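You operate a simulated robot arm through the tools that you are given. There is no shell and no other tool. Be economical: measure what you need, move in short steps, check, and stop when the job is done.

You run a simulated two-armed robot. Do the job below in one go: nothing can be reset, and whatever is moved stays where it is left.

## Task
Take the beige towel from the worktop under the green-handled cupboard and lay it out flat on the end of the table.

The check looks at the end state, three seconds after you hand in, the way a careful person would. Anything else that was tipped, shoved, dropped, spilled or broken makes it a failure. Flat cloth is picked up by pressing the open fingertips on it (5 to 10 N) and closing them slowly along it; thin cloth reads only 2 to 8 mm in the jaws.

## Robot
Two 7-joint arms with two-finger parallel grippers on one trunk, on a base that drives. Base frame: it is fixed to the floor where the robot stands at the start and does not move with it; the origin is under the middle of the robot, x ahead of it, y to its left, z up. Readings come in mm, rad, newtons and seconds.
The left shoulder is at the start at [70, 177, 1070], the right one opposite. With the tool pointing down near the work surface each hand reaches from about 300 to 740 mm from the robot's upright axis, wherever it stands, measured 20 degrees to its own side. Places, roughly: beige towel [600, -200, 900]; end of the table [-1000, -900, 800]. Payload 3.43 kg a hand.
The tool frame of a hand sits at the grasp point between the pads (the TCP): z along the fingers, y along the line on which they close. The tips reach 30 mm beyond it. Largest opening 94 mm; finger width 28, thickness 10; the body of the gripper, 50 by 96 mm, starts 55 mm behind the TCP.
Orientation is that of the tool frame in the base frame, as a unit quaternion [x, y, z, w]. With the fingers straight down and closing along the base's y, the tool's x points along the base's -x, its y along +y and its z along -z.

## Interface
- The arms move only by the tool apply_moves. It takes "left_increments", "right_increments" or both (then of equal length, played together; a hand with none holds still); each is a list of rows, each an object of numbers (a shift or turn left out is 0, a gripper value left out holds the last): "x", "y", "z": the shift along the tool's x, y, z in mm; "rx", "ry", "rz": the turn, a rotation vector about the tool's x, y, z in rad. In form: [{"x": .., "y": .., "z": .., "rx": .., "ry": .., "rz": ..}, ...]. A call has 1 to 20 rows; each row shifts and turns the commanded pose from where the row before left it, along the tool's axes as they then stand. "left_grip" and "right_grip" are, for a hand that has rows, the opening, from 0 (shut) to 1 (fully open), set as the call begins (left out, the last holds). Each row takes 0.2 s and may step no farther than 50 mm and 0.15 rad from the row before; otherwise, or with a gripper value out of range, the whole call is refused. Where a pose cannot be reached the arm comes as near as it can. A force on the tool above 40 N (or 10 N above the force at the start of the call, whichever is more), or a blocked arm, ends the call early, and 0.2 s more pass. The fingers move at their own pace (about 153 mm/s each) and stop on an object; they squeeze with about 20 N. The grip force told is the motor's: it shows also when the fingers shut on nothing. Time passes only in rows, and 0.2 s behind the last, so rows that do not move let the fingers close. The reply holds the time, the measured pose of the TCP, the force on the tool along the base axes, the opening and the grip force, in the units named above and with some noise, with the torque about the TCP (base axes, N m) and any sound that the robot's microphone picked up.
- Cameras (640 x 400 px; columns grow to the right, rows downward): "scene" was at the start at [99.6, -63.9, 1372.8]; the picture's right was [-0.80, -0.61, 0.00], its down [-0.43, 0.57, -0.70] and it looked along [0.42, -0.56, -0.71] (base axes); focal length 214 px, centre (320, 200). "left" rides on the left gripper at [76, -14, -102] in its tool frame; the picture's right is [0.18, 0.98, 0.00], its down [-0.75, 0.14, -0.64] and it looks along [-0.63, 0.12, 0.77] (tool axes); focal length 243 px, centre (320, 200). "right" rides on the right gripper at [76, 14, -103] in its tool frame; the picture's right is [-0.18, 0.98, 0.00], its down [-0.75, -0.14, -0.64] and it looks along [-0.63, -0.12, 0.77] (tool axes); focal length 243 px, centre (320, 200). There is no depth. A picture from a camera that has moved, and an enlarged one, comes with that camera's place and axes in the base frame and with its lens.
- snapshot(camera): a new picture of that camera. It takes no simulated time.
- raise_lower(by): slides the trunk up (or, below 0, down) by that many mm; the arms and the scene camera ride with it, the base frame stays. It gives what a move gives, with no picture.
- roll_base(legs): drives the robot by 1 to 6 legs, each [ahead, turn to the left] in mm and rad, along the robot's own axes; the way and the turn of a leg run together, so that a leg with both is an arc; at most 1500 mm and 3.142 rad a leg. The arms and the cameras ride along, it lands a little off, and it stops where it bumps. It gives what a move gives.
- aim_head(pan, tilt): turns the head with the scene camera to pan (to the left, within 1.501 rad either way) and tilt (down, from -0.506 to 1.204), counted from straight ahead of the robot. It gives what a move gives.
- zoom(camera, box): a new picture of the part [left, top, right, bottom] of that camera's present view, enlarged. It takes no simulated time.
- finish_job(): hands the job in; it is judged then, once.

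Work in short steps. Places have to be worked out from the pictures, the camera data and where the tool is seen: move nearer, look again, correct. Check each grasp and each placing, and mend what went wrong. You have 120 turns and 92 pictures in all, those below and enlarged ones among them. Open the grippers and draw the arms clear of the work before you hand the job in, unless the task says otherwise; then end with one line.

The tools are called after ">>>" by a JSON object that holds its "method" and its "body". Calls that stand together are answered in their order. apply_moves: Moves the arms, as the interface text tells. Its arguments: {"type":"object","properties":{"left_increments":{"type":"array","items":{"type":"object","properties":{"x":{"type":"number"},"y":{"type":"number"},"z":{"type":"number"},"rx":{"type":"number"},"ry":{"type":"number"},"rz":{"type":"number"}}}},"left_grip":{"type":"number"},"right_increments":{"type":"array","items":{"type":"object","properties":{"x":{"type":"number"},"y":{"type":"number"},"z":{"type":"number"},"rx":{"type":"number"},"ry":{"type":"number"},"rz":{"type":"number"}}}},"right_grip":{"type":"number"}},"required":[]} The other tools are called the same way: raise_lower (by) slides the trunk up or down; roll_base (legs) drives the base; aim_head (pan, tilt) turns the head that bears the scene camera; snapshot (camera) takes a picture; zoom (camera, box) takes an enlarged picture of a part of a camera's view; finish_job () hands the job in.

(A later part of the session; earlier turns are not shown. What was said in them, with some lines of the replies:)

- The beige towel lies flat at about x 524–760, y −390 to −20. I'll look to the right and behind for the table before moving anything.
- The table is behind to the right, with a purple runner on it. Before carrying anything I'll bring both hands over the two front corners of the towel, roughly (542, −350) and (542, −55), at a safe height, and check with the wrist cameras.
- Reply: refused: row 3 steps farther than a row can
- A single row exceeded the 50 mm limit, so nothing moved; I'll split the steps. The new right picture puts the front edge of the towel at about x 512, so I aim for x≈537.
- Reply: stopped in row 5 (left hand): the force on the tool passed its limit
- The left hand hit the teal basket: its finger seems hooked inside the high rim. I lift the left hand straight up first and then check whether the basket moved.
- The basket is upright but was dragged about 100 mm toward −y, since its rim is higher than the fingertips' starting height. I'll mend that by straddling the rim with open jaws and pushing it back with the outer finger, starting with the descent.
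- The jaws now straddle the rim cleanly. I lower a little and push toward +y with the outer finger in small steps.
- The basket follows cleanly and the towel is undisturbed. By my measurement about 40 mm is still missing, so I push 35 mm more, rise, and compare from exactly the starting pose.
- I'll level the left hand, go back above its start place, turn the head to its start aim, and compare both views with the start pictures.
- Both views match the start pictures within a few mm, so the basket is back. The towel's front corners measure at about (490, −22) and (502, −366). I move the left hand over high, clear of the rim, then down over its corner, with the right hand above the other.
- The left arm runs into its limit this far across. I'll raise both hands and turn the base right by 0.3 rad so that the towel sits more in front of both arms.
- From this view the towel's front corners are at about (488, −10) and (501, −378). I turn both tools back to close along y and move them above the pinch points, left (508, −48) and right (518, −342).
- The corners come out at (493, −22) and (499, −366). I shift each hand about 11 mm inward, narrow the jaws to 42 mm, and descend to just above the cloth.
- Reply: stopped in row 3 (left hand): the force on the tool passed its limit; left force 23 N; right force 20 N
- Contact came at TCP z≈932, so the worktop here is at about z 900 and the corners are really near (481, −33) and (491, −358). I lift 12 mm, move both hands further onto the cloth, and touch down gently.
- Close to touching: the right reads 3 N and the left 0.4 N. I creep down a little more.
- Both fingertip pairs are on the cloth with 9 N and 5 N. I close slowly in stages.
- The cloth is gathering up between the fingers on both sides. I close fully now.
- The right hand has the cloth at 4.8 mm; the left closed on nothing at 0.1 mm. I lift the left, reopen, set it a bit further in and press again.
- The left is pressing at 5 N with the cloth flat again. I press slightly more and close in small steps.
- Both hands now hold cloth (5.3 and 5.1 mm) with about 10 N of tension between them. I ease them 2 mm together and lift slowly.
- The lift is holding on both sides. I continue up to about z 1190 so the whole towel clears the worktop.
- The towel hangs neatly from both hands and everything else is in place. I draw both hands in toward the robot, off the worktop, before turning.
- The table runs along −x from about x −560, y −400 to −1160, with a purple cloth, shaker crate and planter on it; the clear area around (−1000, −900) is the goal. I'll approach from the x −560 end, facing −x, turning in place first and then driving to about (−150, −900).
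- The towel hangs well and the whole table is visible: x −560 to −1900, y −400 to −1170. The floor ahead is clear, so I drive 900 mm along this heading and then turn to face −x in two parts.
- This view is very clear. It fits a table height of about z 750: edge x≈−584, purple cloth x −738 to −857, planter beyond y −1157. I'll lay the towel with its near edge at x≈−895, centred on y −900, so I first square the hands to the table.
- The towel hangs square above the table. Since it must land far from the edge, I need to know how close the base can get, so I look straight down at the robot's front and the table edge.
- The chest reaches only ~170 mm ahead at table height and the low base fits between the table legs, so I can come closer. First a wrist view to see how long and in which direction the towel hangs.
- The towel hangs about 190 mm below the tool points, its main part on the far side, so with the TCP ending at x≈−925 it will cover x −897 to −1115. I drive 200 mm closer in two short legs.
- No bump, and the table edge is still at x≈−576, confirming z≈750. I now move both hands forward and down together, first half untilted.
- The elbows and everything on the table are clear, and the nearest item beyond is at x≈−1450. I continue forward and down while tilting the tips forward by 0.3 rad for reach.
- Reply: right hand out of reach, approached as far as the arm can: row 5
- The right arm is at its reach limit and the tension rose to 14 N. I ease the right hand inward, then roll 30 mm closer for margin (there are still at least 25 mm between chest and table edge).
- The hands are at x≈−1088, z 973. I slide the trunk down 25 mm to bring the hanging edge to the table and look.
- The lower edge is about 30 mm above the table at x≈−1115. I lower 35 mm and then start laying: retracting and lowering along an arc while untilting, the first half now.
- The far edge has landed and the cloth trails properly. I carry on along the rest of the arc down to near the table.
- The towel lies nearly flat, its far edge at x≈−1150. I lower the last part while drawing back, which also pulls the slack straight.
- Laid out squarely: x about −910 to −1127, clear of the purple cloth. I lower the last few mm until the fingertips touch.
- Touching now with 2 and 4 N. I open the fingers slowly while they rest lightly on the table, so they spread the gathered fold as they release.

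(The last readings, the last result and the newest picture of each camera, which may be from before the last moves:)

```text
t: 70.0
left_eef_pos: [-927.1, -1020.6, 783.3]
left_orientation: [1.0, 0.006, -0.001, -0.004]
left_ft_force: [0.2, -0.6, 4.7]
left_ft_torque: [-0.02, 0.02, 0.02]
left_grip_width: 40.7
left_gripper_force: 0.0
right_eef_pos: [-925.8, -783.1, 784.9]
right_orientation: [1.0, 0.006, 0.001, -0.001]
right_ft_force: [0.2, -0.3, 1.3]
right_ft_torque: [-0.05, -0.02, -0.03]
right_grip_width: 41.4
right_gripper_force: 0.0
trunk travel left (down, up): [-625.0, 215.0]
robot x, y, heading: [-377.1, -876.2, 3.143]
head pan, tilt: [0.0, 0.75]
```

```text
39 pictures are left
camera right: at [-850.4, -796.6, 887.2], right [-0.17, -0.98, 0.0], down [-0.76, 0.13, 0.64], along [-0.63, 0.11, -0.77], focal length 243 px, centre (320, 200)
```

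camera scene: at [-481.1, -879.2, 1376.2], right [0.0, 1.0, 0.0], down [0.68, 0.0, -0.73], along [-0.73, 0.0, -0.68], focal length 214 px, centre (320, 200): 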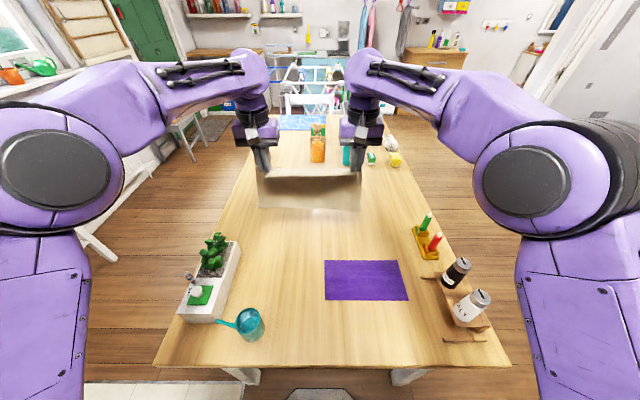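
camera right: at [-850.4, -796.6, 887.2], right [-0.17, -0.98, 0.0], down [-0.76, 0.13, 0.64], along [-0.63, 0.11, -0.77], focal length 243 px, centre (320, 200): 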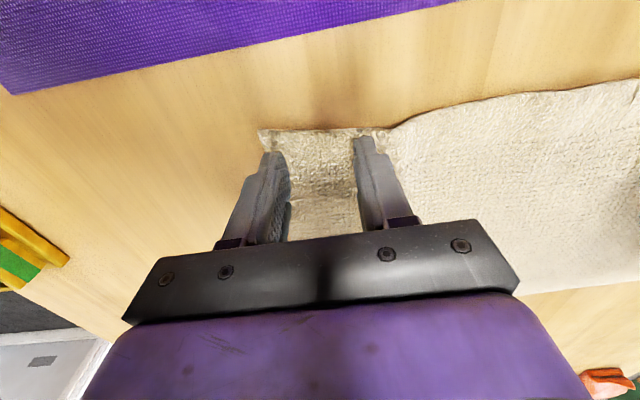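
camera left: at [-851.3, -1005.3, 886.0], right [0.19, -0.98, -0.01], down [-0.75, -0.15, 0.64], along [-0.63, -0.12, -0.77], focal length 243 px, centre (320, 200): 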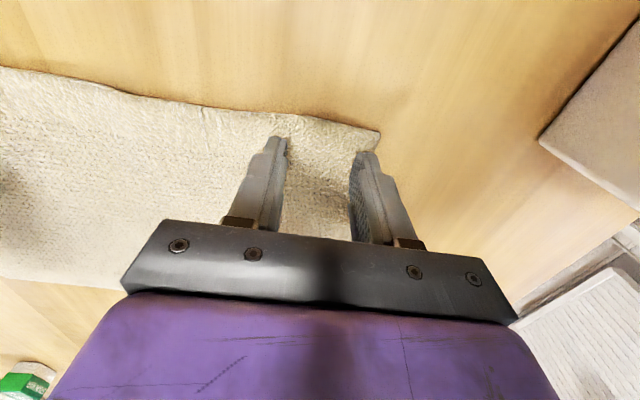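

The cloth has spread flat under both hands. I lift the hands straight up and back, then inspect the towel.

>>> {"method": "apply_moves", "body": {"left_increments": [{"z": -5}, {"z": -20}, {"z": -40}, {"z": -45}, {"z": -45, "x": 20}, {"z": -45, "x": 20}, {"z": -45, "x": 20}, {"z": -40, "x": 30}, {"x": 40}, {"x": 40}], "right_increments": [{"z": -5}, {"z": -20}, {"z": -40}, {"z": -45}, {"z": -45, "x": 20}, {"z": -45, "x": 20}, {"z": -45, "x": 20}, {"z": -40, "x": 30}, {"x": 40}, {"x": 40}]}}

>>> {"method": "aim_head", "body": {"pan": 0.0, "tilt": 0.9}}

>>> {"method": "snapshot", "body": {"camera": "scene"}}

>>> {"method": "snapshot", "body": {"camera": "right"}}

```text
t: 72.2
left_eef_pos: [-756.4, -1018.5, 1067.6]
left_orientation: [1.0, 0.006, -0.003, -0.001]
left_ft_force: [0.1, -0.2, -0.2]
left_ft_torque: [-0.02, 0.04, 0.01]
left_grip_width: 42.4
left_gripper_force: 0.0
right_eef_pos: [-756.0, -782.0, 1070.1]
right_orientation: [1.0, 0.005, 0.0, -0.001]
right_ft_force: [1.4, 0.8, 0.0]
right_ft_torque: [-0.02, 0.04, -0.03]
right_grip_width: 42.2
right_gripper_force: 0.1
trunk travel left (down, up): [-625.0, 215.0]
robot x, y, heading: [-375.2, -878.6, 3.142]
head pan, tilt: [0.0, 0.75]
```

```text
t: 72.9
left_eef_pos: [-761.6, -1020.4, 1065.4]
left_orientation: [1.0, 0.005, 0.0, -0.003]
left_ft_force: [0.1, -0.4, -0.7]
left_ft_torque: [0.01, -0.01, -0.02]
left_grip_width: 42.4
left_gripper_force: 0.1
right_eef_pos: [-758.4, -783.3, 1068.3]
right_orientation: [1.0, 0.004, 0.002, 0.0]
right_ft_force: [0.1, 0.3, 0.9]
right_ft_torque: [0.0, -0.01, 0.02]
right_grip_width: 42.3
right_gripper_force: 0.0
trunk travel left (down, up): [-625.0, 215.0]
robot x, y, heading: [-377.8, -881.4, -3.141]
head pan, tilt: [0.0, 0.901]
```

```text
38 pictures are left
camera scene: at [-503.3, -879.3, 1339.4], right [0.0, 1.0, 0.0], down [0.78, 0.0, -0.62], along [-0.62, 0.0, -0.78], focal length 214 px, centre (320, 200)
```

scene: 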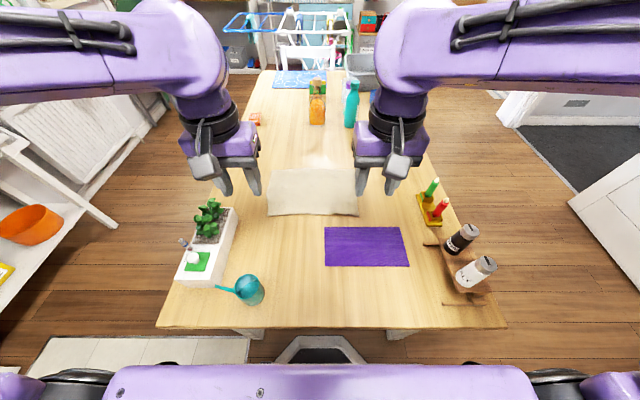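

```text
37 pictures are left
camera right: at [-682.5, -796.1, 1170.9], right [-0.17, -0.98, 0.0], down [-0.76, 0.13, 0.64], along [-0.63, 0.11, -0.77], focal length 243 px, centre (320, 200)
```

right: 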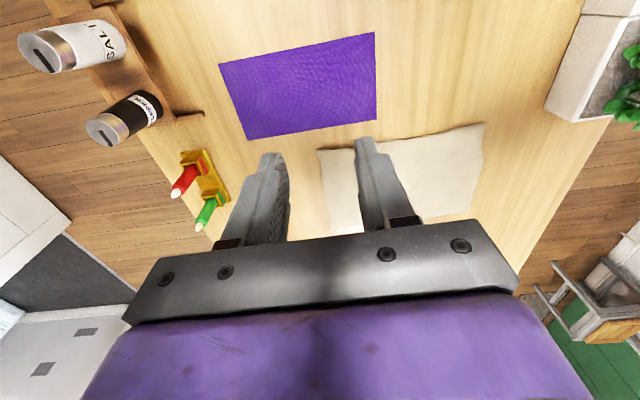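

The towel lies flat on the table. I zoom in to check the edges for folds.

>>> {"method": "zoom", "body": {"camera": "scene", "box": [240, 150, 384, 240]}}

```text
4.44 times, centred on (312, 195) of scene
camera zoom: at [-503.3, -879.3, 1339.4], right [0.0, 1.0, 0.0], down [0.78, 0.0, -0.62], along [-0.62, 0.0, -0.78], focal length 953 px, centre (356, 222)
```

zoom: 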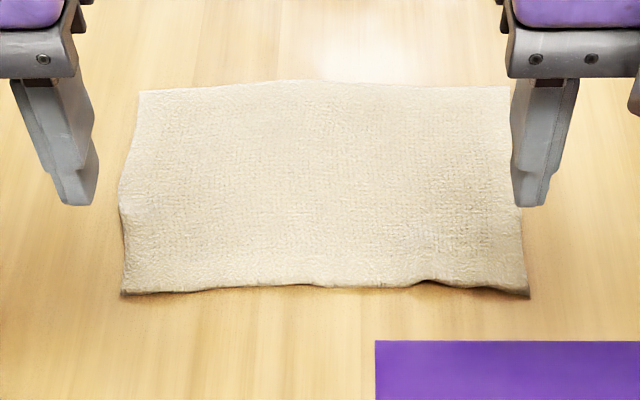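

Flat, full size (about 330 × 219 mm), no folds, and nothing else disturbed. I open the grippers fully, raise the hands and back the robot off the table.

>>> {"method": "apply_moves", "body": {"left_increments": [{"z": -40}, {"z": -40}, {"z": 0}], "right_increments": [{"z": -40}, {"z": -40}, {"z": 0}], "left_grip": 0.9, "right_grip": 0.9}}

>>> {"method": "roll_base", "body": {"legs": [[-225, 0]]}}

>>> {"method": "snapshot", "body": {"camera": "scene"}}

```text
t: 73.7
left_eef_pos: [-760.3, -1020.9, 1147.5]
left_orientation: [1.0, 0.005, 0.0, -0.003]
left_ft_force: [-0.2, 0.2, -0.9]
left_ft_torque: [0.02, 0.04, -0.03]
left_grip_width: 84.6
left_gripper_force: 0.1
right_eef_pos: [-758.1, -783.1, 1147.4]
right_orientation: [1.0, 0.005, 0.002, 0.0]
right_ft_force: [0.0, -0.6, 0.1]
right_ft_torque: [-0.02, -0.01, 0.0]
right_grip_width: 84.6
right_gripper_force: 0.0
trunk travel left (down, up): [-625.0, 215.0]
robot x, y, heading: [-378.1, -883.0, -3.144]
head pan, tilt: [0.0, 0.901]
```

```text
t: 75.4
left_eef_pos: [-542.0, -1018.6, 1146.7]
left_orientation: [1.0, 0.006, 0.001, -0.002]
left_ft_force: [-0.4, -0.3, -0.6]
left_ft_torque: [0.04, 0.01, -0.03]
left_grip_width: 84.2
left_gripper_force: 0.1
right_eef_pos: [-539.9, -780.7, 1146.6]
right_orientation: [1.0, 0.004, 0.002, -0.001]
right_ft_force: [0.2, 0.1, -0.2]
right_ft_torque: [0.06, 0.01, 0.0]
right_grip_width: 84.8
right_gripper_force: 0.0
trunk travel left (down, up): [-625.0, 215.0]
robot x, y, heading: [-160.0, -880.4, 3.141]
head pan, tilt: [0.0, 0.901]
```

```text
35 pictures are left
camera scene: at [-284.4, -879.1, 1339.4], right [0.0, 1.0, 0.0], down [0.78, 0.0, -0.62], along [-0.62, 0.0, -0.78], focal length 214 px, centre (320, 200)
```

scene: 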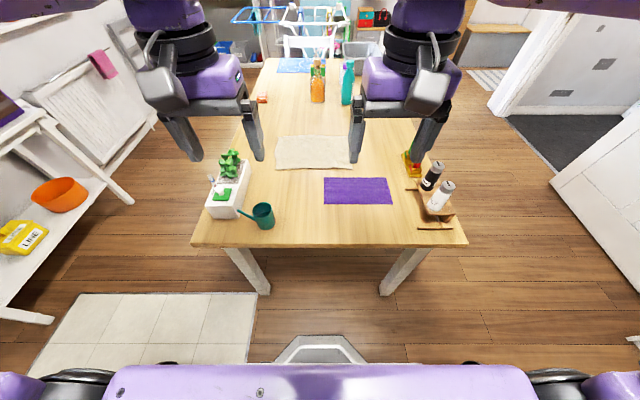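

The towel lies flat, the grippers are open, the arms are clear, and everything on the table is in place, so I hand the job in.

>>> {"method": "finish_job", "body": {}}

```text
The job is handed in.
```

The beige towel is laid out flat on the table, centred at about (−1018, −903), with no folds and nothing else on the table disturbed. Early on, my left hand dragged the teal basket on the worktop about 100 mm; I pushed it back to within a few mm of where it started, judging from the pictures.
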